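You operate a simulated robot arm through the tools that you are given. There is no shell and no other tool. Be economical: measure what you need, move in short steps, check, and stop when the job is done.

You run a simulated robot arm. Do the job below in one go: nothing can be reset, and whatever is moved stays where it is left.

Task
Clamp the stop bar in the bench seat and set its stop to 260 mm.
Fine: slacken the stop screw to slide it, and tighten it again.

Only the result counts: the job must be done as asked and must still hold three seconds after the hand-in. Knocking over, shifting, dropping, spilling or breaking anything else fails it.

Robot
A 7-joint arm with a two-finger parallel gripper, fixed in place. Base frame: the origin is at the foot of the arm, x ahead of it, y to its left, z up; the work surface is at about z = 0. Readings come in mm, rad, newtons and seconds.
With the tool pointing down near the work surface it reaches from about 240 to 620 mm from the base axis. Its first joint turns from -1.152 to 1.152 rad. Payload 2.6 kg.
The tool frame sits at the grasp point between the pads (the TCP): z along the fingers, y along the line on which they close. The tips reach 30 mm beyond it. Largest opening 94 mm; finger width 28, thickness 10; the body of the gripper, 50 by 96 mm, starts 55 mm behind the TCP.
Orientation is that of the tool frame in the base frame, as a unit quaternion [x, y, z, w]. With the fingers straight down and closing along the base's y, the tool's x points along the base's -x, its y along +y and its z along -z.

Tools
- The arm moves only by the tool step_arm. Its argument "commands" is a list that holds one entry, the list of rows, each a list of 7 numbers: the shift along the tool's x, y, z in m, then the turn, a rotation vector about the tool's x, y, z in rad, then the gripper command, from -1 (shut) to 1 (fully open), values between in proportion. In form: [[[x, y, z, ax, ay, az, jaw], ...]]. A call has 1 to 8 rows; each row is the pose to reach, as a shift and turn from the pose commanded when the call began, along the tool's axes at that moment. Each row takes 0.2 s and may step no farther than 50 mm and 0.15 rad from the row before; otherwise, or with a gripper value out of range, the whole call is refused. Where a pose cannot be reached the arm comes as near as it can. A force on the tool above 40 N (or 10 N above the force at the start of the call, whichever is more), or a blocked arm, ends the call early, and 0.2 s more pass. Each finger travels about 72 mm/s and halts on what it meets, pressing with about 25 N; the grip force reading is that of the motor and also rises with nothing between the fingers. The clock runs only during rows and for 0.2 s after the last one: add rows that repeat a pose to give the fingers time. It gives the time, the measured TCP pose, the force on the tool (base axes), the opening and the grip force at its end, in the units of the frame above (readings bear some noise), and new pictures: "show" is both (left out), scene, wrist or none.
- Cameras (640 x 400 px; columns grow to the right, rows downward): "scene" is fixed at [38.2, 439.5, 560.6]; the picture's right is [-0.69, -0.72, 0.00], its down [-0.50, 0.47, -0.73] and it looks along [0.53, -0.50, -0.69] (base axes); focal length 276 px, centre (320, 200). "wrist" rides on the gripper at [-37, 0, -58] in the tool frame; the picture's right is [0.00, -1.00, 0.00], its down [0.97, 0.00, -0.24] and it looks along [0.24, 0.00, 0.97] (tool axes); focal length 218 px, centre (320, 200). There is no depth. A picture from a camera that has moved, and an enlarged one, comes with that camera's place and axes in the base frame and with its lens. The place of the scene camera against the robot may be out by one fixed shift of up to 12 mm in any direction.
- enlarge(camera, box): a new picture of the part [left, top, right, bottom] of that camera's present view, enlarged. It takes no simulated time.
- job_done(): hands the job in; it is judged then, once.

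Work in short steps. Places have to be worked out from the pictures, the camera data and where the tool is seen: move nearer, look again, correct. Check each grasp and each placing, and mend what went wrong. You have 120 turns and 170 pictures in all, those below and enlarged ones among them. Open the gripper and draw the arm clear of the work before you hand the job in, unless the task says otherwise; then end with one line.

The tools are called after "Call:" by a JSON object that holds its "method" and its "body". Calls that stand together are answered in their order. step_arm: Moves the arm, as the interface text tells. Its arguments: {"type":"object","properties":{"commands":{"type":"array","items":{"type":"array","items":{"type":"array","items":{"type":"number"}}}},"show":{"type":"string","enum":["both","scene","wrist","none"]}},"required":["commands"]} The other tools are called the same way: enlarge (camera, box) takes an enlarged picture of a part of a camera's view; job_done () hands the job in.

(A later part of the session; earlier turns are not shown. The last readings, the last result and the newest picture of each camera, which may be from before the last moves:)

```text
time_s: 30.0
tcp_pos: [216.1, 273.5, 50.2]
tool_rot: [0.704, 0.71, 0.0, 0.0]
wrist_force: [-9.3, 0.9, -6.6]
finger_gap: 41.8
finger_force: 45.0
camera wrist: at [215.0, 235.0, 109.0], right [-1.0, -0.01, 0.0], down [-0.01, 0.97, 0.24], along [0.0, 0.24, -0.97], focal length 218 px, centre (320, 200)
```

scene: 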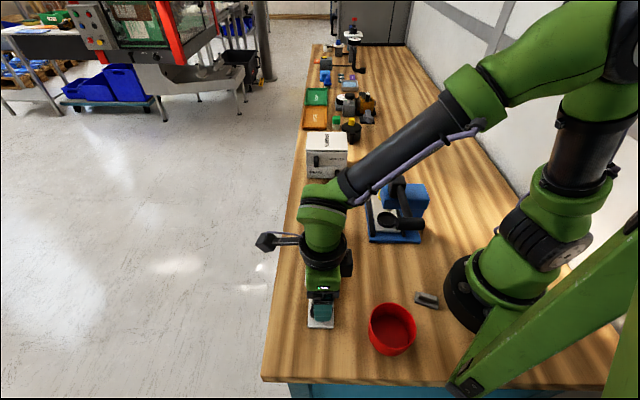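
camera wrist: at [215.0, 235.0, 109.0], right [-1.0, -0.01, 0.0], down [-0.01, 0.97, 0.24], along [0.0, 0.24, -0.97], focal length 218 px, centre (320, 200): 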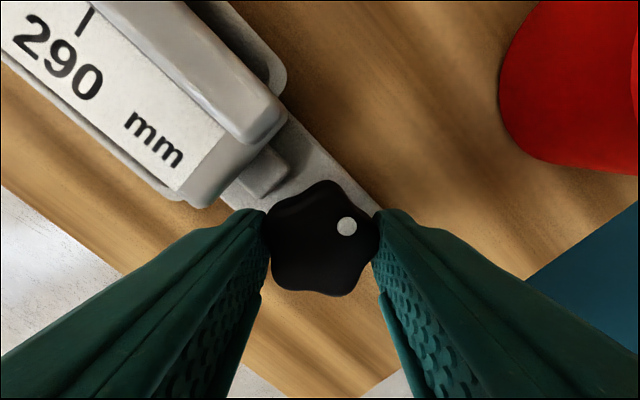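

The knob no longer moves while the gripper slips, so the clamp is tight. I'll release, rise and rotate back.

Call:
{"method": "step_arm", "body": {"commands": [[[0, 0, 0, 0, 0, 0, 0.1], [0, 0, 0, 0, 0, 0, 0.2], [0, 0, -0.03, 0, 0, 0, 0.2], [0, 0, -0.07, 0, 0, 0, 0.3], [0, 0, -0.1, 0, 0, 0, 0.3]]], "show": "wrist"}}

Call:
{"method": "step_arm", "body": {"commands": [[[0, 0, 0, 0, 0, -0.14, 0.3], [0, 0, 0, 0, 0, -0.28, 0.3], [0, 0, 0, 0, 0, -0.42, 0.3], [0, 0, 0, 0, 0, -0.56, 0.3], [0, 0, 0, 0, 0, -0.7, 0.3], [0, 0, 0, 0, 0, -0.78, 0.3]]], "show": "none"}}

```text
time_s: 31.2
tcp_pos: [215.7, 272.5, 150.2]
tool_rot: [0.703, 0.711, -0.001, 0.001]
wrist_force: [0.0, 1.2, 0.5]
finger_gap: 61.1
finger_force: 0.0
camera wrist: at [215.7, 234.5, 208.5], right [-1.0, -0.01, 0.0], down [-0.01, 0.97, 0.24], along [0.0, 0.24, -0.97], focal length 218 px, centre (320, 200)
```

wrist: 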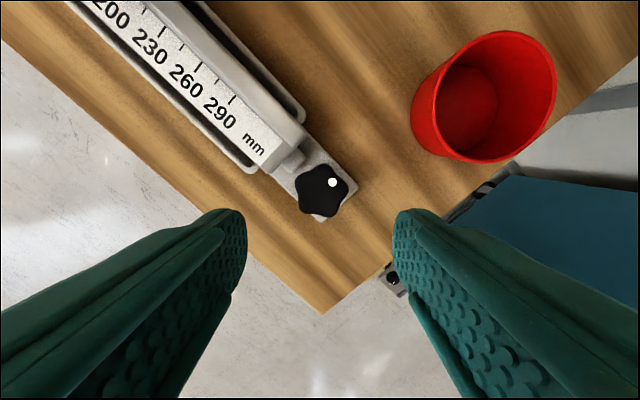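

```text
time_s: 32.6
tcp_pos: [216.0, 272.7, 151.6]
tool_rot: [0.381, 0.925, 0.0, 0.0]
wrist_force: [-0.4, -0.1, 0.6]
finger_gap: 61.0
finger_force: 0.2
```

Next is the stop screw, with its knob at about (333, 130) and its top at about z = 96. I'll hover over it.

Call:
{"method": "step_arm", "body": {"commands": [[[-0.046, -0.005, -0.01, 0, 0, 0, 0.1], [-0.092, -0.01, -0.01, 0, 0, 0, 0], [-0.138, -0.015, -0.01, 0, 0, 0, 0], [-0.1835, -0.019, 0, 0, 0, 0, 0], [-0.1835, -0.019, 0, 0, 0, 0, 0]]], "show": "both"}}

Call:
{"method": "enlarge", "body": {"camera": "wrist", "box": [230, 170, 390, 290]}}

Call:
{"method": "enlarge", "body": {"camera": "scene", "box": [290, 210, 380, 340]}}

```text
time_s: 33.8
tcp_pos: [333.6, 128.6, 153.1]
tool_rot: [0.38, 0.925, 0.0, 0.0]
wrist_force: [0.4, 0.2, 0.2]
finger_gap: 47.2
finger_force: 0.0
camera wrist: at [358.2, 102.5, 210.9], right [-0.7, -0.71, 0.0], down [-0.69, 0.68, 0.24], along [-0.17, 0.17, -0.97], focal length 218 px, centre (320, 200)
```

scene: 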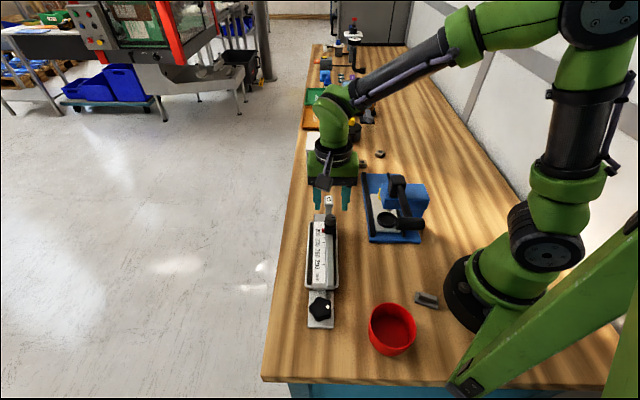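
wrist: 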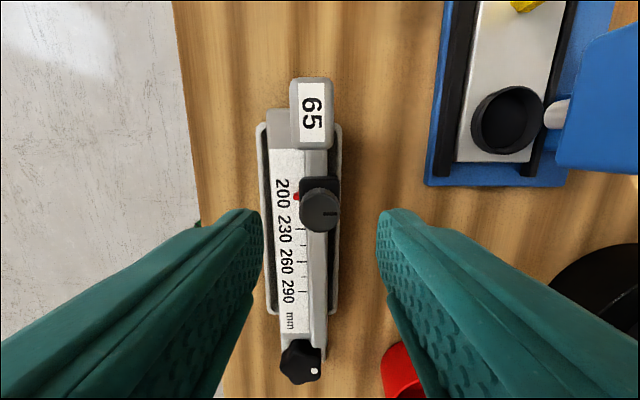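

```text
3.33 times, centred on (310, 230) of wrist
camera zoom: at [358.2, 102.5, 210.9], right [-0.7, -0.71, 0.0], down [-0.69, 0.68, 0.24], along [-0.17, 0.17, -0.97], focal length 728 px, centre (353, 100)
```

zoom: 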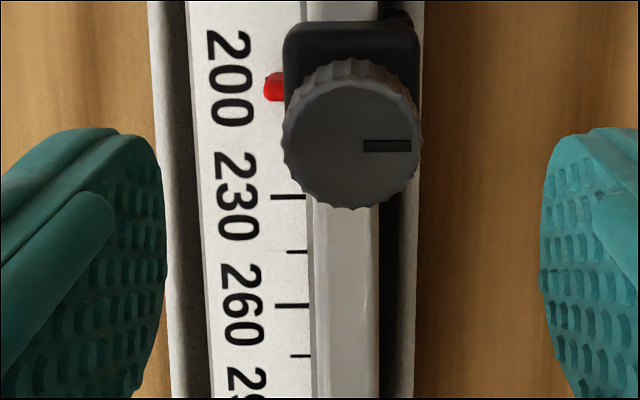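

```text
3.08 times, centred on (335, 275) of scene
camera zoom: at [38.2, 439.4, 560.6], right [-0.69, -0.72, 0.0], down [-0.5, 0.47, -0.73], along [0.53, -0.5, -0.69], focal length 848 px, centre (274, -31)
```

zoom: 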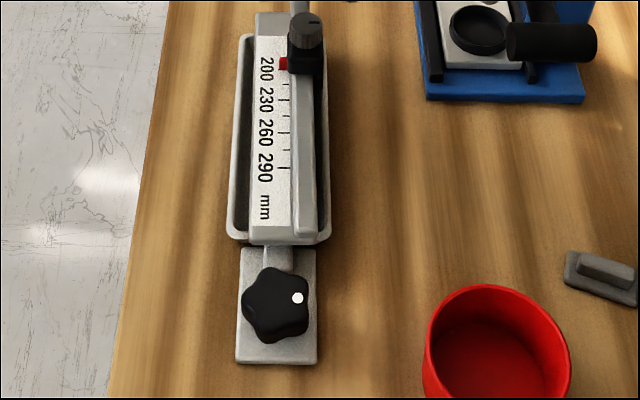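

I'll lower to tips at about z = 88 straddling the knob and look again to fix its height.

Call:
{"method": "step_arm", "body": {"commands": [[[-0.0015, 0.0005, 0.02, 0, 0, 0, 0], [-0.0015, 0.0005, 0.035, 0, 0, 0, 0], [-0.0015, 0.0005, 0.035, 0, 0, 0, 0]]], "show": "both"}}

Call:
{"method": "enlarge", "body": {"camera": "scene", "box": [300, 180, 360, 255]}}

```text
time_s: 34.6
tcp_pos: [334.3, 129.0, 117.2]
tool_rot: [0.382, 0.924, 0.0, 0.0]
wrist_force: [0.2, -0.5, 0.2]
finger_gap: 47.1
finger_force: 0.1
camera wrist: at [359.4, 101.9, 175.4], right [-0.7, -0.71, 0.0], down [-0.69, 0.68, 0.24], along [-0.17, 0.17, -0.97], focal length 218 px, centre (320, 200)
```

scene: 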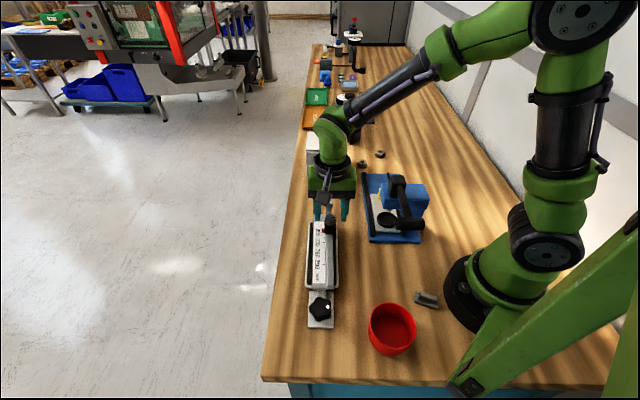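
wrist: 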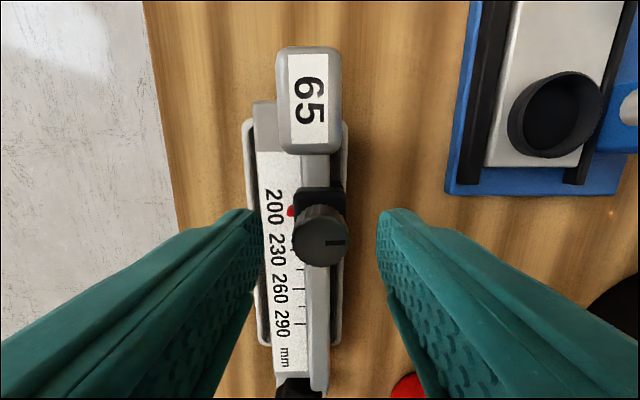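

```text
5.33 times, centred on (330, 218) of scene
camera zoom: at [38.2, 439.5, 560.6], right [-0.69, -0.72, 0.0], down [-0.5, 0.47, -0.73], along [0.53, -0.5, -0.69], focal length 1469 px, centre (267, 107)
```

zoom: 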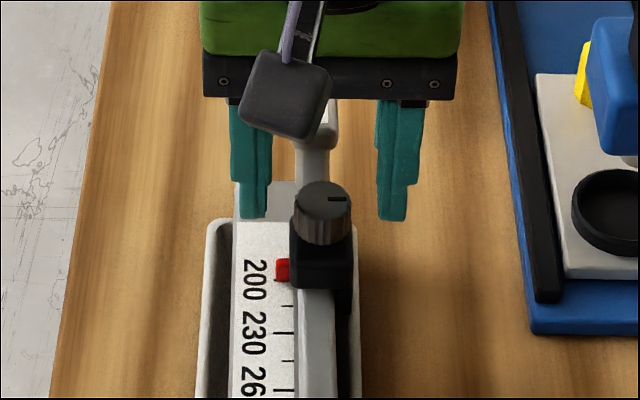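

Combined estimates put the knob top at z about 95, with a diameter of about 25 and centred in the grip. I'll pre-turn +0.42 for stroke room, descend to tips at about z = 78, and grip.

Call:
{"method": "step_arm", "body": {"commands": [[[0, 0, 0, 0, 0, 0.14, -0.1], [0, 0, 0, 0, 0, 0.28, -0.1], [0, 0, 0, 0, 0, 0.42, -0.1], [0, 0, 0.009, 0, 0, 0.42, -0.2], [0, 0, 0.009, 0, 0, 0.42, -0.6], [0, 0, 0.009, 0, 0, 0.42, -1], [0, 0, 0.009, 0, 0, 0.42, -1]]], "show": "both"}}

Call:
{"method": "enlarge", "body": {"camera": "scene", "box": [300, 180, 360, 255]}}

```text
time_s: 36.2
tcp_pos: [333.7, 130.2, 105.6]
tool_rot: [0.566, 0.825, -0.001, -0.002]
wrist_force: [-11.9, -5.8, 5.6]
finger_gap: 23.2
finger_force: 25.3
camera wrist: at [346.2, 93.8, 165.0], right [-0.93, -0.36, 0.0], down [-0.35, 0.91, 0.24], along [-0.09, 0.22, -0.97], focal length 218 px, centre (320, 200)
```

scene: 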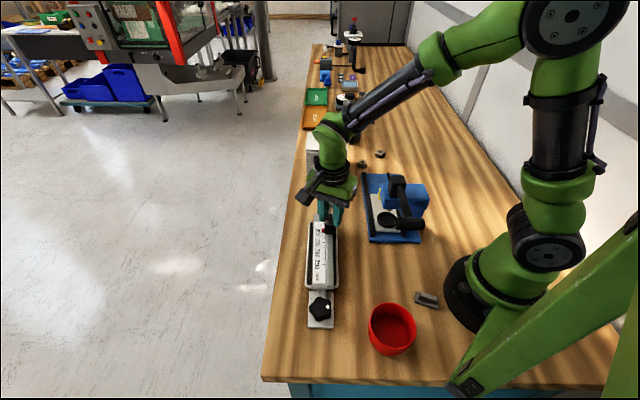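
wrist: 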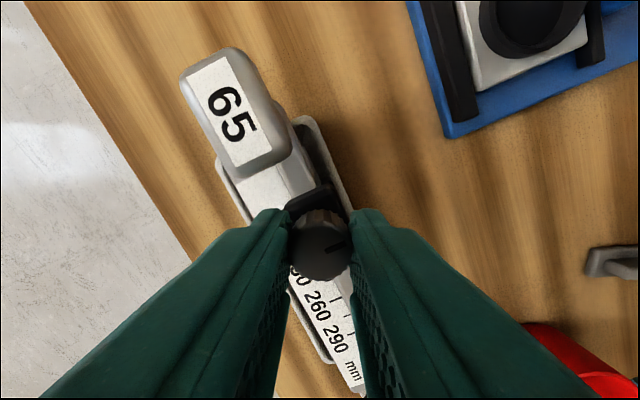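

```text
5.33 times, centred on (330, 218) of scene
camera zoom: at [38.1, 439.4, 560.6], right [-0.69, -0.72, 0.0], down [-0.5, 0.47, -0.73], along [0.53, -0.5, -0.69], focal length 1469 px, centre (267, 107)
```

zoom: 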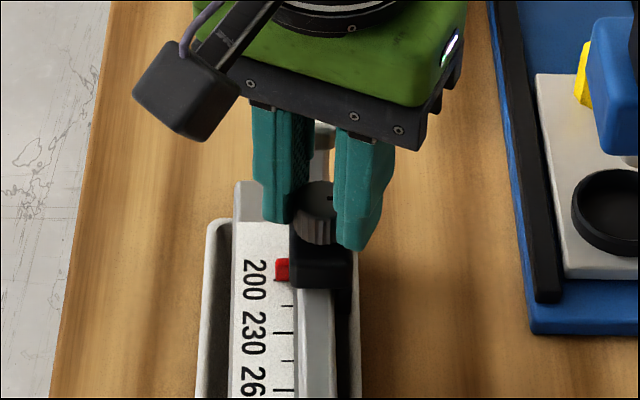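

The knob is gripped at 23 mm. I'll relieve the side load with a 1.5 mm shift and turn counter-clockwise to slacken.

Call:
{"method": "step_arm", "body": {"commands": [[[0, -0.0015, 0, 0, 0, 0, -1], [0, -0.0015, 0, 0, 0, -0.14, -1], [0, -0.0015, 0, 0, 0, -0.28, -1], [0, -0.0015, 0, 0, 0, -0.42, -1], [0, -0.0015, 0, 0, 0, -0.56, -1], [0, -0.0015, 0, 0, 0, -0.7, -1], [0, -0.0015, 0, 0, 0, -0.84, -1], [0, -0.0015, 0, 0, 0, -0.84, -1]]], "show": "wrist"}}

Call:
{"method": "enlarge", "body": {"camera": "wrist", "box": [240, 170, 400, 290]}}

```text
time_s: 38.0
tcp_pos: [333.2, 128.2, 106.6]
tool_rot: [0.178, 0.984, 0.001, 0.001]
wrist_force: [2.0, 5.1, 5.2]
finger_gap: 23.0
finger_force: 24.8
camera wrist: at [367.3, 115.4, 165.0], right [-0.35, -0.94, 0.0], down [-0.91, 0.34, 0.24], along [-0.22, 0.09, -0.97], focal length 218 px, centre (320, 200)
```

wrist: 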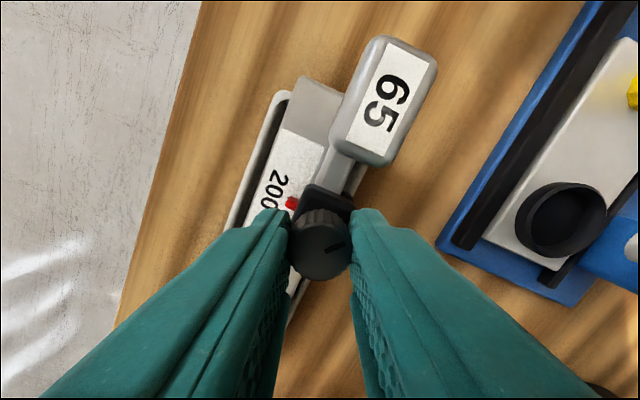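

```text
3.33 times, centred on (320, 230) of wrist
camera zoom: at [367.3, 115.4, 165.0], right [-0.35, -0.94, 0.0], down [-0.91, 0.34, 0.24], along [-0.22, 0.09, -0.97], focal length 728 px, centre (320, 100)
```

zoom: 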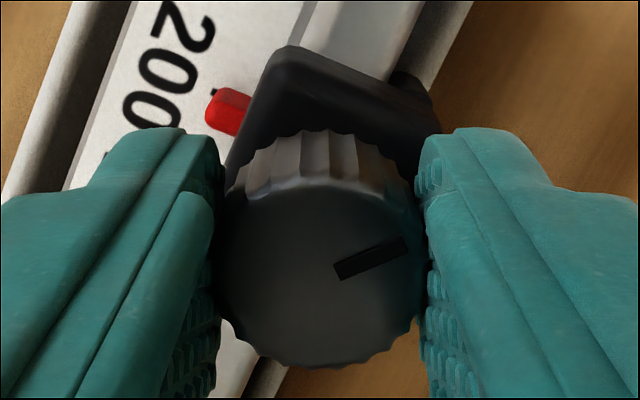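

The knob follows. I'll continue 0.7 rad counter-clockwise.

Call:
{"method": "step_arm", "body": {"commands": [[[0, 0, 0, 0, 0, -0.14, -1], [0, 0, 0, 0, 0, -0.28, -1], [0, 0, 0, 0, 0, -0.42, -1], [0, 0, 0, 0, 0, -0.56, -1], [0, 0, 0, 0, 0, -0.7, -1], [0, 0, 0, 0, 0, -0.7, -1]]], "show": "wrist"}}

Call:
{"method": "enlarge", "body": {"camera": "wrist", "box": [240, 170, 400, 290]}}

```text
time_s: 39.4
tcp_pos: [332.7, 130.7, 106.4]
tool_rot: [-0.171, 0.985, 0.001, 0.0]
wrist_force: [8.3, 9.9, 0.0]
finger_gap: 23.5
finger_force: 25.0
camera wrist: at [366.8, 140.8, 165.1], right [0.34, -0.94, 0.0], down [-0.91, -0.33, 0.24], along [-0.23, -0.08, -0.97], focal length 218 px, centre (320, 200)
```

wrist: 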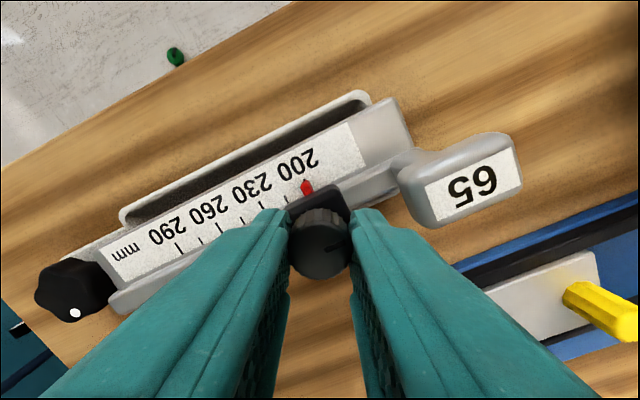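

```text
3.33 times, centred on (320, 230) of wrist
camera zoom: at [366.8, 140.8, 165.1], right [0.34, -0.94, 0.0], down [-0.91, -0.33, 0.24], along [-0.23, -0.08, -0.97], focal length 728 px, centre (320, 100)
```

zoom: 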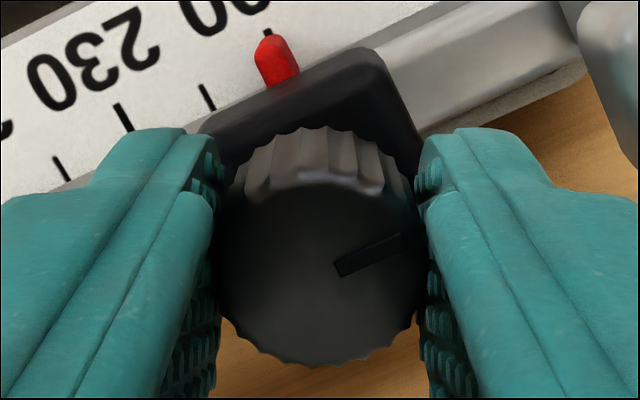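

Turned about 1.5 rad counter-clockwise. I'll test-slide 5 mm towards the higher readings and watch pointer and force.

Call:
{"method": "step_arm", "body": {"commands": [[[0.0011, 0.0023, 0, 0, 0, 0, -1], [0.0022, 0.0045, 0, 0, 0, 0, -1], [0.0022, 0.0045, 0, 0, 0, 0, -1]]], "show": "wrist"}}

Call:
{"method": "enlarge", "body": {"camera": "wrist", "box": [240, 170, 400, 290]}}

```text
time_s: 40.2
tcp_pos: [330.8, 131.5, 106.3]
tool_rot: [-0.169, 0.986, 0.0, -0.001]
wrist_force: [2.6, 2.4, -0.1]
finger_gap: 23.0
finger_force: 24.6
camera wrist: at [363.1, 143.6, 165.2], right [0.33, -0.94, 0.0], down [-0.92, -0.32, 0.24], along [-0.23, -0.08, -0.97], focal length 218 px, centre (320, 200)
```

wrist: 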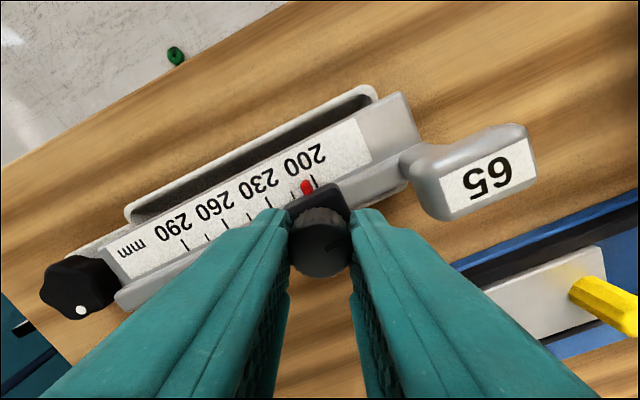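

```text
3.33 times, centred on (320, 230) of wrist
camera zoom: at [363.1, 143.6, 165.2], right [0.33, -0.94, 0.0], down [-0.92, -0.32, 0.24], along [-0.23, -0.08, -0.97], focal length 728 px, centre (320, 100)
```

zoom: 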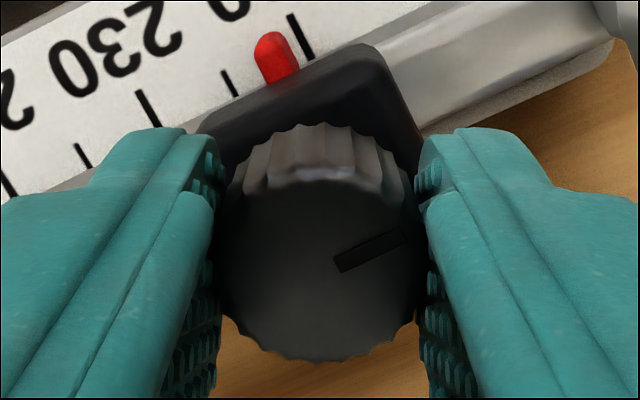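

The stop slides freely, 1:1 with the scale. I'll slide the remaining 55 mm.

Call:
{"method": "step_arm", "body": {"commands": [[[0.004, 0.0083, 0, 0, 0, 0, -1], [0.008, 0.0165, 0, 0, 0, 0, -1], [0.012, 0.0248, 0, 0, 0, 0, -1], [0.016, 0.0331, 0, 0, 0, 0, -1], [0.02, 0.0413, 0, 0, 0, 0, -1], [0.0238, 0.0496, 0, 0, 0, 0, -1], [0.0238, 0.0496, 0, 0, 0, 0, -1]]], "show": "wrist"}}

Call:
{"method": "enlarge", "body": {"camera": "wrist", "box": [240, 150, 400, 270]}}

Call:
{"method": "enlarge", "body": {"camera": "scene", "box": [300, 200, 360, 300]}}

```text
time_s: 41.8
tcp_pos: [292.2, 172.0, 106.2]
tool_rot: [-0.168, 0.986, 0.0, -0.001]
wrist_force: [-7.4, -8.4, 6.6]
finger_gap: 23.0
finger_force: 24.8
camera wrist: at [324.6, 183.2, 164.5], right [0.33, -0.94, 0.0], down [-0.92, -0.32, 0.24], along [-0.23, -0.08, -0.97], focal length 218 px, centre (320, 200)
```

wrist: 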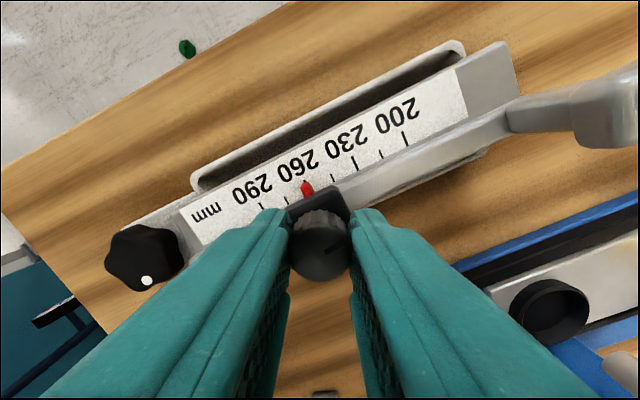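

```text
3.33 times, centred on (320, 210) of wrist
camera zoom: at [324.6, 183.2, 164.5], right [0.33, -0.94, 0.0], down [-0.92, -0.32, 0.24], along [-0.23, -0.08, -0.97], focal length 728 px, centre (320, 167)
```

zoom: 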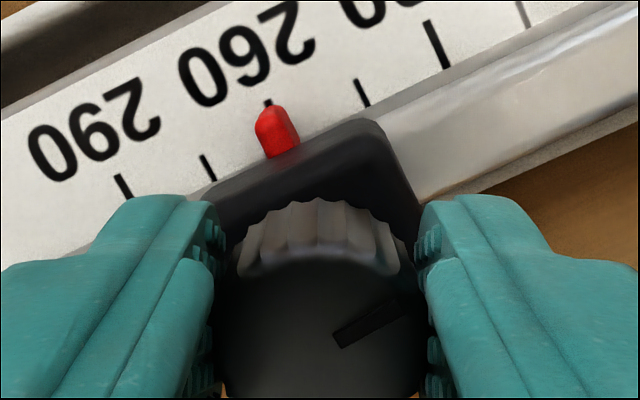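

```text
4.00 times, centred on (330, 250) of scene
camera zoom: at [38.1, 439.4, 560.6], right [-0.69, -0.72, 0.0], down [-0.5, 0.47, -0.73], along [0.53, -0.5, -0.69], focal length 1102 px, centre (280, 0)
```

zoom: 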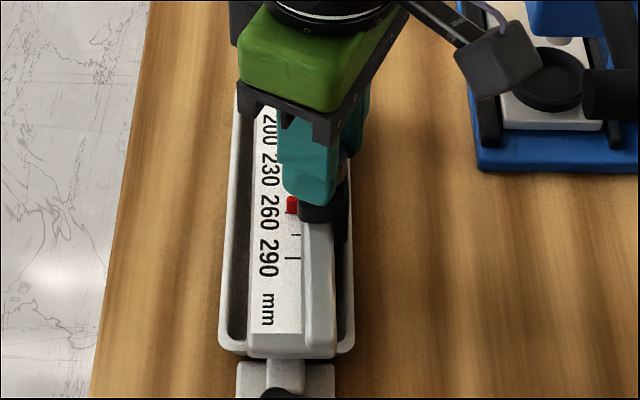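

The pointer sits on the 260 tick, just as it did on 200 at the start. I'll relieve the side load and turn clockwise to tighten.

Call:
{"method": "step_arm", "body": {"commands": [[[0.0009, -0.0004, 0, 0, 0, 0, -1], [0.0009, -0.0004, 0, 0, 0, 0.14, -1], [0.0009, -0.0004, 0, 0, 0, 0.28, -1], [0.0009, -0.0004, 0, 0, 0, 0.42, -1], [0.0009, -0.0004, 0, 0, 0, 0.56, -1], [0.0009, -0.0004, 0, 0, 0, 0.7, -1], [0.0009, -0.0004, 0, 0, 0, 0.84, -1], [0.0009, -0.0004, 0, 0, 0, 0.98, -1]]], "show": "none"}}

Call:
{"method": "step_arm", "body": {"commands": [[[0, 0, 0, 0, 0, 0.1, -1], [0, 0, 0, 0, 0, 0.2, -1], [0, 0, 0, 0, 0, 0.3, -1], [0, 0, 0, 0, 0, 0.4, -1], [0, 0, 0, 0, 0, 0.5, -1], [0, 0, 0, 0, 0, 0.56, -1], [0, 0, 0, 0, 0, 0.56, -1]]], "show": "wrist"}}

Call:
{"method": "enlarge", "body": {"camera": "wrist", "box": [240, 150, 400, 270]}}

```text
time_s: 43.6
tcp_pos: [289.5, 170.5, 106.3]
tool_rot: [0.316, 0.949, 0.001, 0.001]
wrist_force: [5.5, 4.8, -5.4]
finger_gap: 23.0
finger_force: 24.8
```

```text
time_s: 45.2
tcp_pos: [289.8, 170.7, 106.2]
tool_rot: [0.566, 0.824, 0.0, -0.001]
wrist_force: [-6.3, -0.6, 15.8]
finger_gap: 22.9
finger_force: 25.6
camera wrist: at [302.3, 135.1, 165.4], right [-0.93, -0.36, 0.0], down [-0.35, 0.91, 0.24], along [-0.09, 0.22, -0.97], focal length 218 px, centre (320, 200)
```

wrist: 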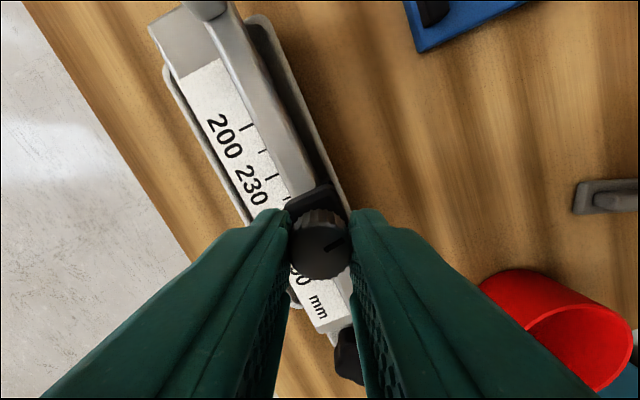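

```text
3.33 times, centred on (320, 210) of wrist
camera zoom: at [302.3, 135.1, 165.4], right [-0.93, -0.36, 0.0], down [-0.35, 0.91, 0.24], along [-0.09, 0.22, -0.97], focal length 728 px, centre (320, 167)
```

zoom: 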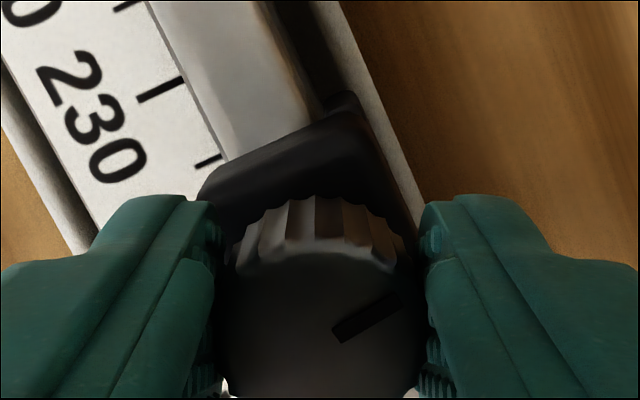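

The knob is back to its original angle with no slip. I'll turn further clockwise until it resists.

Call:
{"method": "step_arm", "body": {"commands": [[[0, 0, 0, 0, 0, 0.1, -1], [0, 0, 0, 0, 0, 0.2, -1], [0, 0, 0, 0, 0, 0.3, -1], [0, 0, 0, 0, 0, 0.4, -1], [0, 0, 0, 0, 0, 0.5, -1], [0, 0, 0, 0, 0, 0.5, -1]]], "show": "wrist"}}

Call:
{"method": "enlarge", "body": {"camera": "wrist", "box": [240, 150, 400, 270]}}

```text
time_s: 46.6
tcp_pos: [288.9, 171.4, 105.6]
tool_rot: [0.753, 0.658, -0.001, 0.0]
wrist_force: [-0.6, -0.8, 0.0]
finger_gap: 23.3
finger_force: 25.1
camera wrist: at [284.0, 132.9, 164.5], right [-0.99, 0.13, 0.0], down [0.13, 0.96, 0.24], along [0.03, 0.24, -0.97], focal length 218 px, centre (320, 200)
```

wrist: 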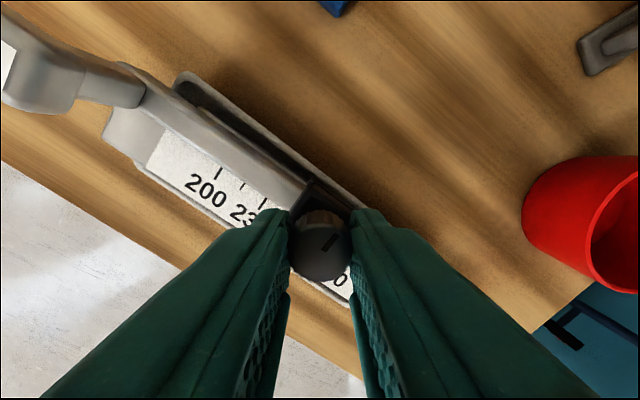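

```text
3.33 times, centred on (320, 210) of wrist
camera zoom: at [284.0, 132.9, 164.5], right [-0.99, 0.13, 0.0], down [0.13, 0.96, 0.24], along [0.03, 0.24, -0.97], focal length 728 px, centre (320, 167)
```

zoom: 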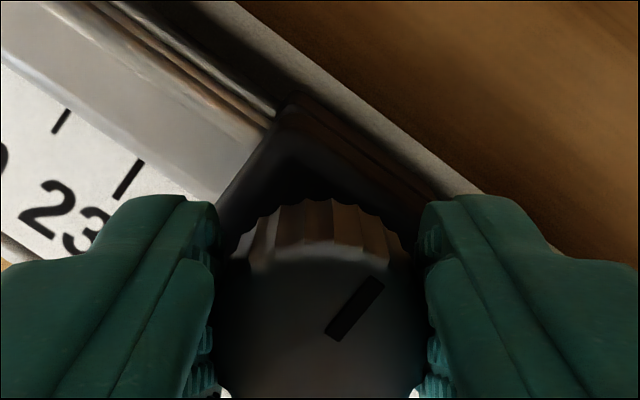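

The mark slipped back about 20°, so the screw is tight. I'll release, rise and return to bar alignment to read the scale.

Call:
{"method": "step_arm", "body": {"commands": [[[0, 0, 0, 0, 0, 0, -0.2], [0, 0, 0, 0, 0, 0, -0.1], [0, 0, -0.02, 0, 0, 0, -0.1], [0, 0, -0.05, 0, 0, 0, -0.1], [0, 0, -0.05, 0, 0, -0.13, 0], [0, 0, -0.05, 0, 0, -0.26, 0], [0, 0, -0.05, 0, 0, -0.39, 0], [0, 0, -0.05, 0, 0, -0.52, 0]]], "show": "none"}}

Call:
{"method": "step_arm", "body": {"commands": [[[0.005, 0, 0, 0, 0, -0.13, 0], [0.01, 0, 0, 0, 0, -0.26, 0], [0.01, 0, 0, 0, 0, -0.39, 0], [0.01, 0, 0, 0, 0, -0.39, 0]]], "show": "both"}}

Call:
{"method": "enlarge", "body": {"camera": "wrist", "box": [260, 140, 380, 230]}}

Call:
{"method": "enlarge", "body": {"camera": "scene", "box": [290, 210, 360, 340]}}

```text
time_s: 48.4
tcp_pos: [289.8, 170.9, 156.5]
tool_rot: [0.556, 0.832, -0.001, 0.0]
wrist_force: [0.2, -0.3, -0.8]
finger_gap: 47.2
finger_force: 0.0
```

```text
time_s: 49.4
tcp_pos: [286.8, 180.1, 156.6]
tool_rot: [0.384, 0.923, -0.001, 0.0]
wrist_force: [-0.3, -0.3, -0.5]
finger_gap: 46.9
finger_force: 0.0
camera wrist: at [311.6, 152.5, 215.0], right [-0.71, -0.7, 0.0], down [-0.68, 0.69, 0.24], along [-0.17, 0.17, -0.97], focal length 218 px, centre (320, 200)
```

scene: 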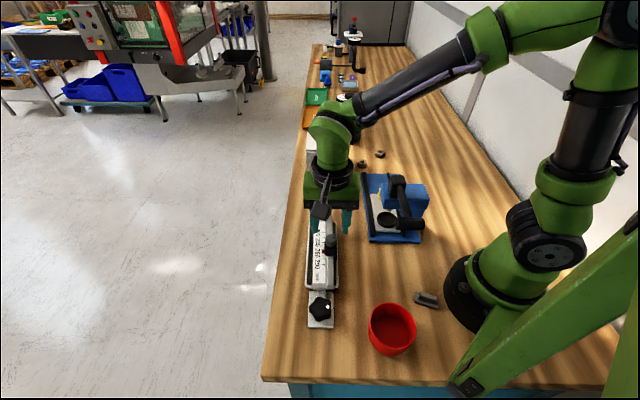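
wrist: 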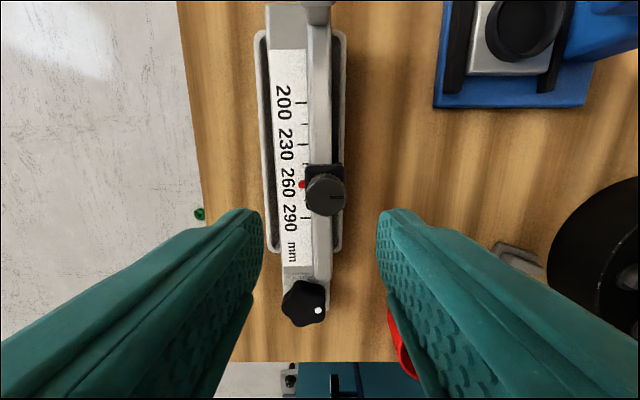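

```text
4.44 times, centred on (320, 185) of wrist
camera zoom: at [311.6, 152.5, 215.0], right [-0.71, -0.7, 0.0], down [-0.68, 0.69, 0.24], along [-0.17, 0.17, -0.97], focal length 970 px, centre (320, 267)
```

zoom: 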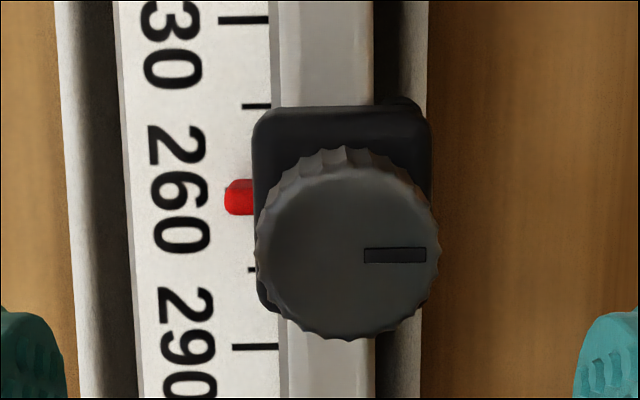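

```text
3.08 times, centred on (325, 275) of scene
camera zoom: at [38.2, 439.5, 560.6], right [-0.69, -0.72, 0.0], down [-0.5, 0.47, -0.73], along [0.53, -0.5, -0.69], focal length 848 px, centre (305, -31)
```

zoom: 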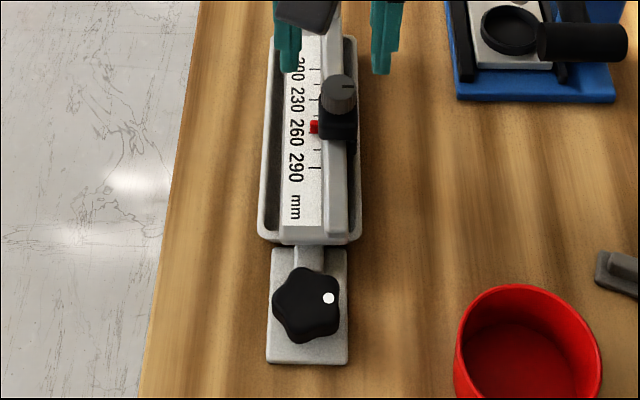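

The reading is near 260, with some parallax from the raised pointer. I'll move so the camera is vertically above the pointer, and lower.

Call:
{"method": "step_arm", "body": {"commands": [[[0.017, 0.003, 0, 0, 0, 0, 0], [0.034, 0.006, 0, 0, 0, 0, 0], [0.034, 0.006, 0.02, 0, 0, 0, 0], [0.034, 0.006, 0.035, 0, 0, 0, 0], [0.034, 0.006, 0.035, 0, 0, 0, 0]]], "show": "wrist"}}

Call:
{"method": "enlarge", "body": {"camera": "wrist", "box": [270, 90, 390, 180]}}

```text
time_s: 50.6
tcp_pos: [266.4, 208.7, 121.3]
tool_rot: [0.385, 0.923, 0.0, 0.0]
wrist_force: [0.4, 0.4, 0.9]
finger_gap: 47.3
finger_force: 0.1
camera wrist: at [291.1, 180.9, 180.0], right [-0.71, -0.7, 0.0], down [-0.68, 0.69, 0.24], along [-0.17, 0.17, -0.97], focal length 218 px, centre (320, 200)
```

wrist: 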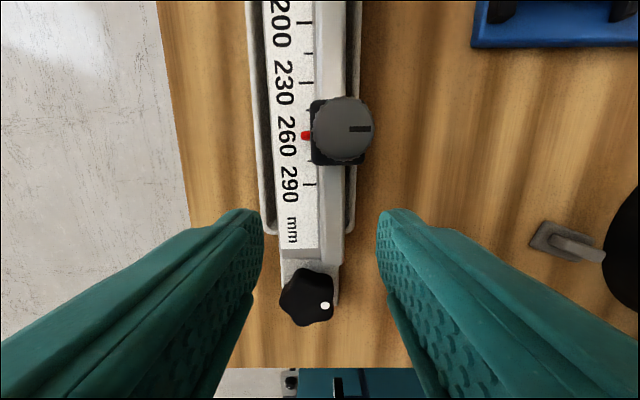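

```text
4.44 times, centred on (330, 135) of wrist
camera zoom: at [291.1, 180.9, 180.0], right [-0.71, -0.7, 0.0], down [-0.68, 0.69, 0.24], along [-0.17, 0.17, -0.97], focal length 970 px, centre (276, 489)
```

zoom: 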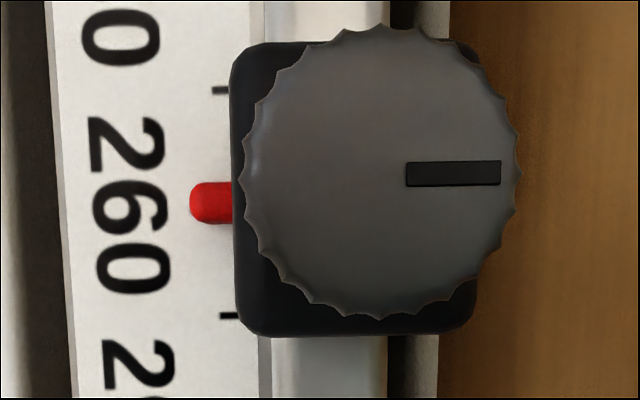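

The pointer reads 260 within a few tenths of a mm. To check the clamp I'll grip the bar near 302 mm, clear of the stop, and try a 2 mm lift, watching the force.

Call:
{"method": "step_arm", "body": {"commands": [[[0, 0.007, 0, 0, 0, 0, 0.5], [0, 0.007, 0.02, 0, 0, 0, 0.5], [0, 0.007, 0.045, 0, 0, 0, 0.5], [0, 0.007, 0.065, 0, 0, -0.008, 0.5], [0, 0.007, 0.065, 0, 0, -0.008, 0.5]]], "show": "wrist"}}

```text
time_s: 51.8
tcp_pos: [273.0, 213.6, 56.3]
tool_rot: [0.382, 0.924, 0.0, 0.0]
wrist_force: [0.2, -1.4, 0.4]
finger_gap: 70.6
finger_force: 0.0
camera wrist: at [297.4, 187.1, 115.1], right [-0.71, -0.71, 0.0], down [-0.69, 0.68, 0.24], along [-0.17, 0.17, -0.97], focal length 218 px, centre (320, 200)
```

wrist: 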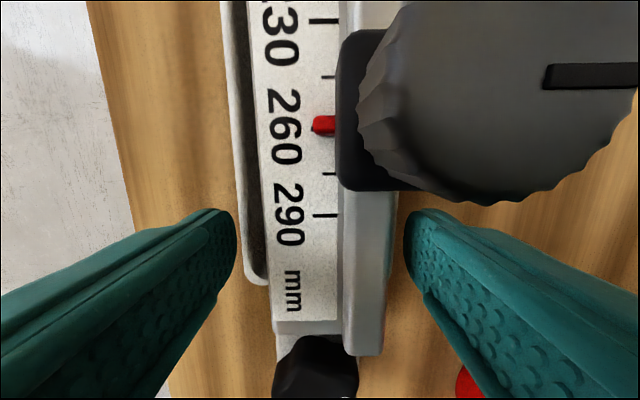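

Aligned; I'll shift 3 mm to centre and close on the bar.

Call:
{"method": "step_arm", "body": {"commands": [[[0, -0.003, 0, 0, 0, 0, 0.2], [0, -0.003, 0, 0, 0, 0, -0.05], [0, -0.003, 0, 0, 0, 0, -0.3], [0, -0.003, 0, 0, 0, 0, -0.3]]], "show": "none"}}

Call:
{"method": "step_arm", "body": {"commands": [[[0, 0, -0.001, 0, 0, 0, -0.3], [0, 0, -0.002, 0, 0, 0, -0.3], [0, 0, -0.002, 0, 0, 0, -0.3]]], "show": "wrist"}}

```text
time_s: 52.8
tcp_pos: [270.1, 213.5, 56.4]
tool_rot: [0.38, 0.925, 0.002, 0.002]
wrist_force: [11.7, 9.5, 0.7]
finger_gap: 46.0
finger_force: 25.3
```

```text
time_s: 53.6
tcp_pos: [271.2, 211.2, 58.3]
tool_rot: [0.38, 0.925, 0.001, 0.002]
wrist_force: [15.6, 12.9, -9.8]
finger_gap: 45.6
finger_force: 25.1
camera wrist: at [296.0, 185.3, 117.5], right [-0.7, -0.71, 0.0], down [-0.69, 0.68, 0.24], along [-0.17, 0.17, -0.97], focal length 218 px, centre (320, 200)
```

wrist: 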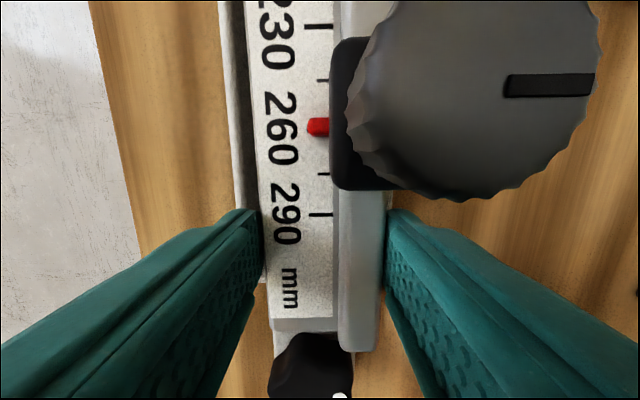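

The bar resists: about 20 N sideways and 10 N vertical without following, well above its 5 N weight, so it's clamped. I'll go back, release and retreat for a final look.

Call:
{"method": "step_arm", "body": {"commands": [[[0, 0, 0.002, 0, 0, 0, -0.3], [0, 0, 0.002, 0, 0, 0, 0.1], [0, 0, 0.002, 0, 0, 0, 0.4], [0, 0, -0.03, 0, 0, 0, 0.5], [0, 0, -0.07, 0, 0, 0, 0.5], [0, 0, -0.115, 0, 0, 0, 0.5], [0, 0, -0.115, 0, 0, 0, 0.5]]], "show": "both"}}

Call:
{"method": "enlarge", "body": {"camera": "wrist", "box": [240, 30, 400, 300]}}

Call:
{"method": "enlarge", "body": {"camera": "scene", "box": [290, 210, 360, 340]}}

```text
time_s: 55.2
tcp_pos: [268.6, 211.9, 174.2]
tool_rot: [0.382, 0.924, 0.001, 0.0]
wrist_force: [0.4, 0.5, 0.5]
finger_gap: 70.4
finger_force: 0.0
camera wrist: at [293.7, 185.0, 231.6], right [-0.71, -0.71, 0.0], down [-0.69, 0.69, 0.24], along [-0.17, 0.17, -0.97], focal length 218 px, centre (320, 200)
```

scene: 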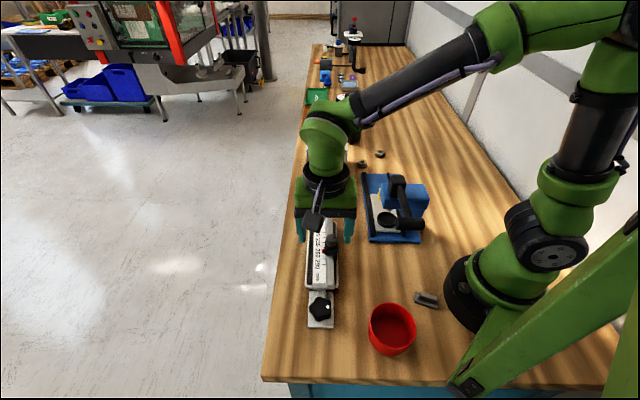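
wrist: 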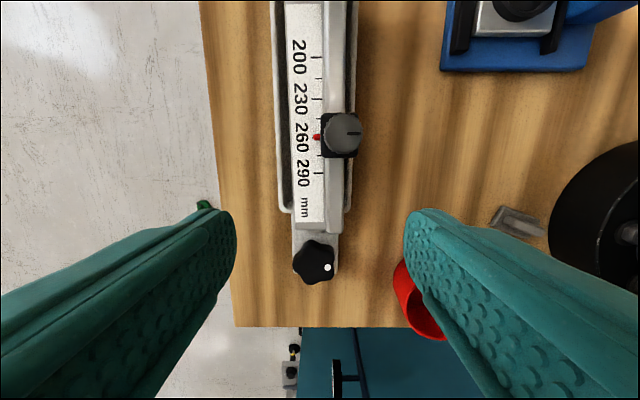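

```text
1.48 times, centred on (320, 165) of wrist
camera zoom: at [293.7, 185.0, 231.6], right [-0.71, -0.71, 0.0], down [-0.69, 0.69, 0.24], along [-0.17, 0.17, -0.97], focal length 323 px, centre (320, 252)
```

zoom: 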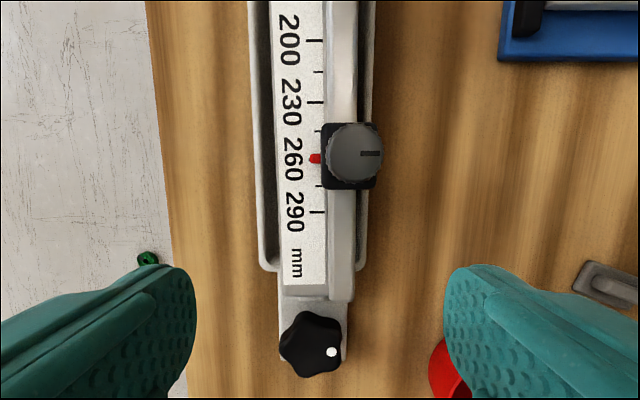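

```text
3.08 times, centred on (325, 275) of scene
camera zoom: at [38.2, 439.5, 560.6], right [-0.69, -0.72, 0.0], down [-0.5, 0.47, -0.73], along [0.53, -0.5, -0.69], focal length 848 px, centre (305, -31)
```

zoom: 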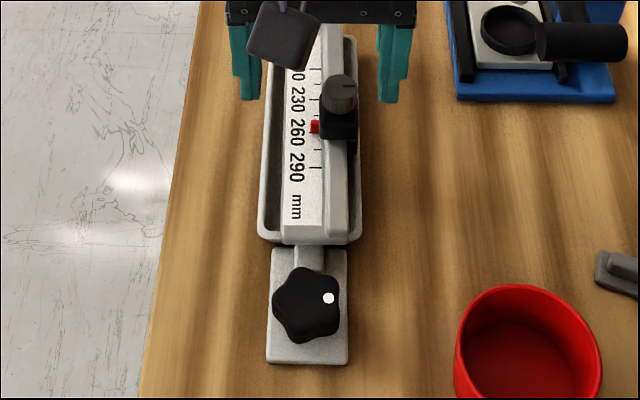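

The near end of the bar may have moved slightly sideways. I'll zoom in to compare its gaps.

Call:
{"method": "enlarge", "body": {"camera": "wrist", "box": [260, 160, 380, 290]}}

Call:
{"method": "enlarge", "body": {"camera": "scene", "box": [295, 255, 355, 305]}}

```text
3.08 times, centred on (320, 225) of wrist
camera zoom: at [293.7, 185.0, 231.6], right [-0.71, -0.71, 0.0], down [-0.69, 0.69, 0.24], along [-0.17, 0.17, -0.97], focal length 672 px, centre (320, 123)
```

zoom: 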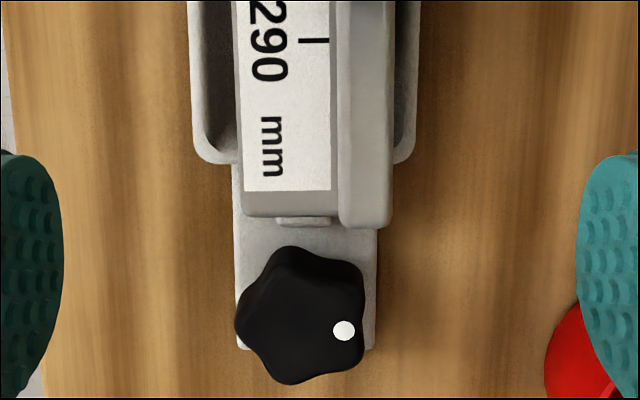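

```text
8.00 times, centred on (325, 280) of scene
camera zoom: at [38.2, 439.5, 560.6], right [-0.69, -0.72, 0.0], down [-0.5, 0.47, -0.73], along [0.53, -0.5, -0.69], focal length 2204 px, centre (280, -440)
```

zoom: 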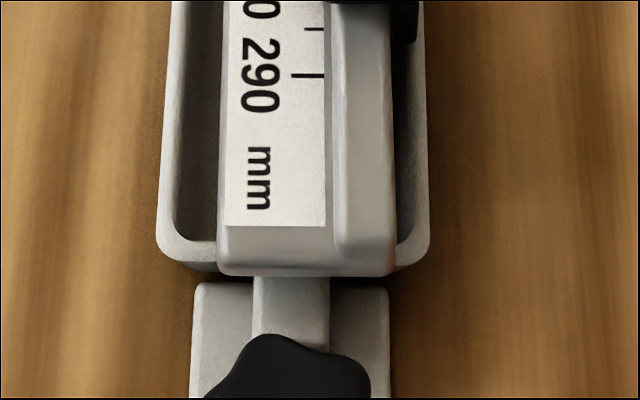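

To settle whether the clamp really holds, I'll repeat the grip better centred, lift by up to 4 mm, and compare the same fixed scene view.

Call:
{"method": "step_arm", "body": {"commands": [[[0, 0.002, 0.04, 0, 0, 0, 0.5], [0, 0.002, 0.08, 0, 0, 0, 0.5], [0, 0.002, 0.117, 0, 0, 0, 0.5], [0, 0.002, 0.117, 0, 0, 0, 0.2], [0, 0.002, 0.117, 0, 0, 0, -0.1], [0, 0.002, 0.117, 0, 0, 0, -0.3], [0, 0.002, 0.117, 0, 0, 0, -0.3]]], "show": "none"}}

Call:
{"method": "step_arm", "body": {"commands": [[[0, 0, -0.001, 0, 0, 0, -0.3], [0, 0, -0.002, 0, 0, 0, -0.3], [0, 0, -0.003, 0, 0, 0, -0.3], [0, 0, -0.004, 0, 0, 0, -0.3], [0, 0, -0.004, 0, 0, 0, -0.3]]], "show": "none"}}

Call:
{"method": "enlarge", "body": {"camera": "scene", "box": [295, 255, 355, 305]}}

```text
time_s: 56.8
tcp_pos: [270.5, 213.4, 56.2]
tool_rot: [0.38, 0.925, 0.0, 0.0]
wrist_force: [9.3, 6.9, -7.8]
finger_gap: 46.3
finger_force: 24.8
```

```text
time_s: 58.0
tcp_pos: [271.2, 212.7, 59.9]
tool_rot: [0.381, 0.925, 0.0, 0.001]
wrist_force: [2.1, 12.1, -7.2]
finger_gap: 46.2
finger_force: 24.4
```

```text
8.00 times, centred on (325, 280) of scene
camera zoom: at [38.2, 439.5, 560.6], right [-0.69, -0.72, 0.0], down [-0.5, 0.47, -0.73], along [0.53, -0.5, -0.69], focal length 2204 px, centre (280, -440)
```

zoom: 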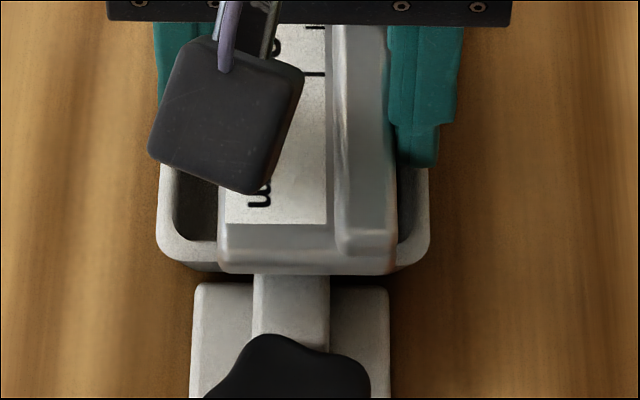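

With a 4 mm lift command, the bar end rose by well under 1 mm while the pads slipped, so the clamp holds. I'll release, retreat and recheck.

Call:
{"method": "step_arm", "body": {"commands": [[[0, 0, 0.002, 0, 0, 0, -0.1], [0, 0, 0.002, 0, 0, 0, 0.2], [0, 0, 0.0, 0, 0, 0, 0.5], [0, 0, -0.04, 0, 0, 0, 0.5], [0, 0, -0.085, 0, 0, 0, 0.5], [0, 0, -0.115, 0, 0, 0, 0.5], [0, 0, -0.115, 0, 0, 0, 0.5]]], "show": "wrist"}}

Call:
{"method": "enlarge", "body": {"camera": "scene", "box": [295, 255, 355, 305]}}

Call:
{"method": "enlarge", "body": {"camera": "wrist", "box": [270, 70, 390, 200]}}

```text
time_s: 59.6
tcp_pos: [272.6, 213.4, 176.4]
tool_rot: [0.381, 0.925, 0.0, -0.001]
wrist_force: [-0.8, -0.2, -0.6]
finger_gap: 70.4
finger_force: 0.1
camera wrist: at [296.7, 186.2, 234.8], right [-0.71, -0.71, 0.0], down [-0.69, 0.69, 0.24], along [-0.17, 0.17, -0.97], focal length 218 px, centre (320, 200)
```

wrist: 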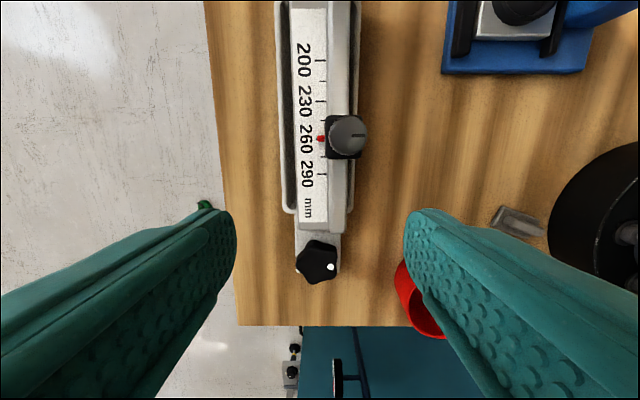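

```text
8.00 times, centred on (325, 280) of scene
camera zoom: at [38.2, 439.5, 560.6], right [-0.69, -0.72, 0.0], down [-0.5, 0.47, -0.73], along [0.53, -0.5, -0.69], focal length 2204 px, centre (280, -440)
```

zoom: 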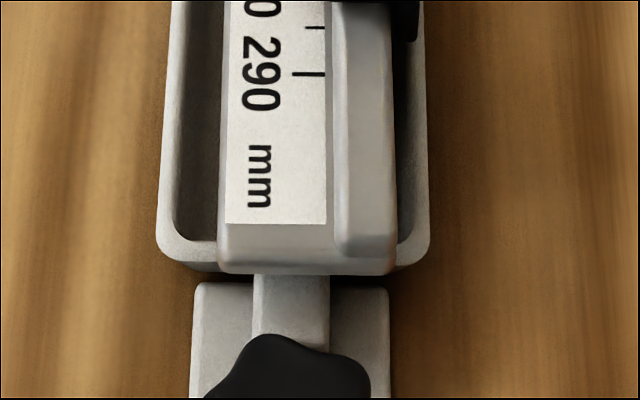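

```text
3.08 times, centred on (330, 135) of wrist
camera zoom: at [296.7, 186.2, 234.8], right [-0.71, -0.71, 0.0], down [-0.69, 0.69, 0.24], along [-0.17, 0.17, -0.97], focal length 672 px, centre (289, 400)
```

zoom: 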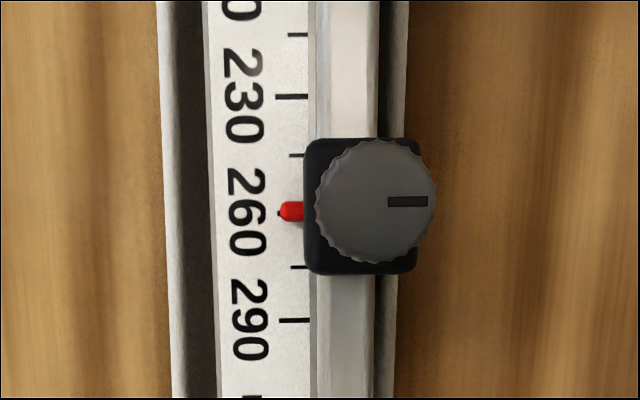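

The bar stays clamped, but my lift left its near end about 1 mm raised (rail side). I'll press it gently back down with closed fingertips on the rail near the end.

Call:
{"method": "step_arm", "body": {"commands": [[[0.015, -0.0155, 0, 0, 0, 0, -0.3], [0.015, -0.0155, 0.035, 0, 0, 0, -1], [0.015, -0.0155, 0.07, 0, 0, 0, -1], [0.015, -0.0155, 0.088, 0, 0, 0, -1], [0.015, -0.0155, 0.088, 0, 0, 0, -1]]], "show": "wrist"}}

Call:
{"method": "enlarge", "body": {"camera": "scene", "box": [295, 240, 355, 305]}}

```text
time_s: 60.8
tcp_pos: [248.9, 212.5, 87.1]
tool_rot: [0.382, 0.924, 0.0, 0.0]
wrist_force: [-0.5, 0.1, -1.1]
finger_gap: 0.0
finger_force: 25.5
camera wrist: at [274.0, 186.4, 146.2], right [-0.71, -0.71, 0.0], down [-0.69, 0.69, 0.24], along [-0.17, 0.17, -0.97], focal length 218 px, centre (320, 200)
```

wrist: 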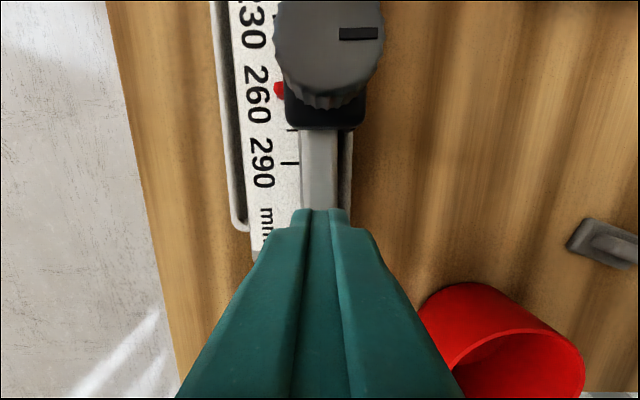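

```text
6.15 times, centred on (325, 272) of scene
camera zoom: at [38.2, 439.5, 560.6], right [-0.69, -0.72, 0.0], down [-0.5, 0.47, -0.73], along [0.53, -0.5, -0.69], focal length 1695 px, centre (289, -246)
```

zoom: 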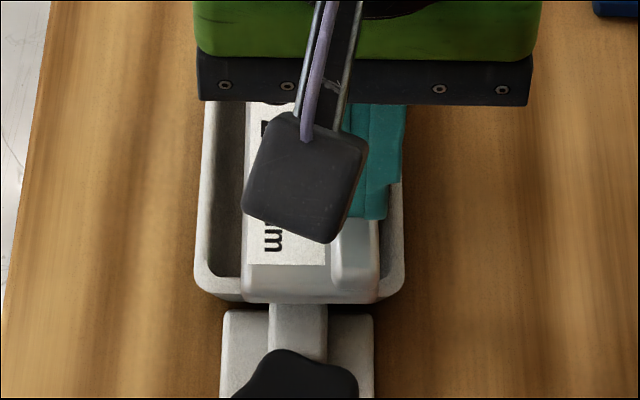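

The fingertips are over the rail at z about 57. I'll press down gradually.

Call:
{"method": "step_arm", "body": {"commands": [[[0, 0, 0.003, 0, 0, 0, -1], [0, 0, 0.005, 0, 0, 0, -1], [0, 0, 0.007, 0, 0, 0, -1], [0, 0, 0.009, 0, 0, 0, -1], [0, 0, 0.01, 0, 0, 0, -1]]], "show": "none"}}

```text
time_s: 62.0
tcp_pos: [248.3, 212.9, 79.5]
tool_rot: [0.383, 0.924, 0.0, -0.002]
wrist_force: [-0.4, -0.6, 3.4]
finger_gap: 0.0
finger_force: 24.9
stopped in row 5: the force on the tool passed its limit (the readings are from after the stop); the commanded pose is now the measured one
```

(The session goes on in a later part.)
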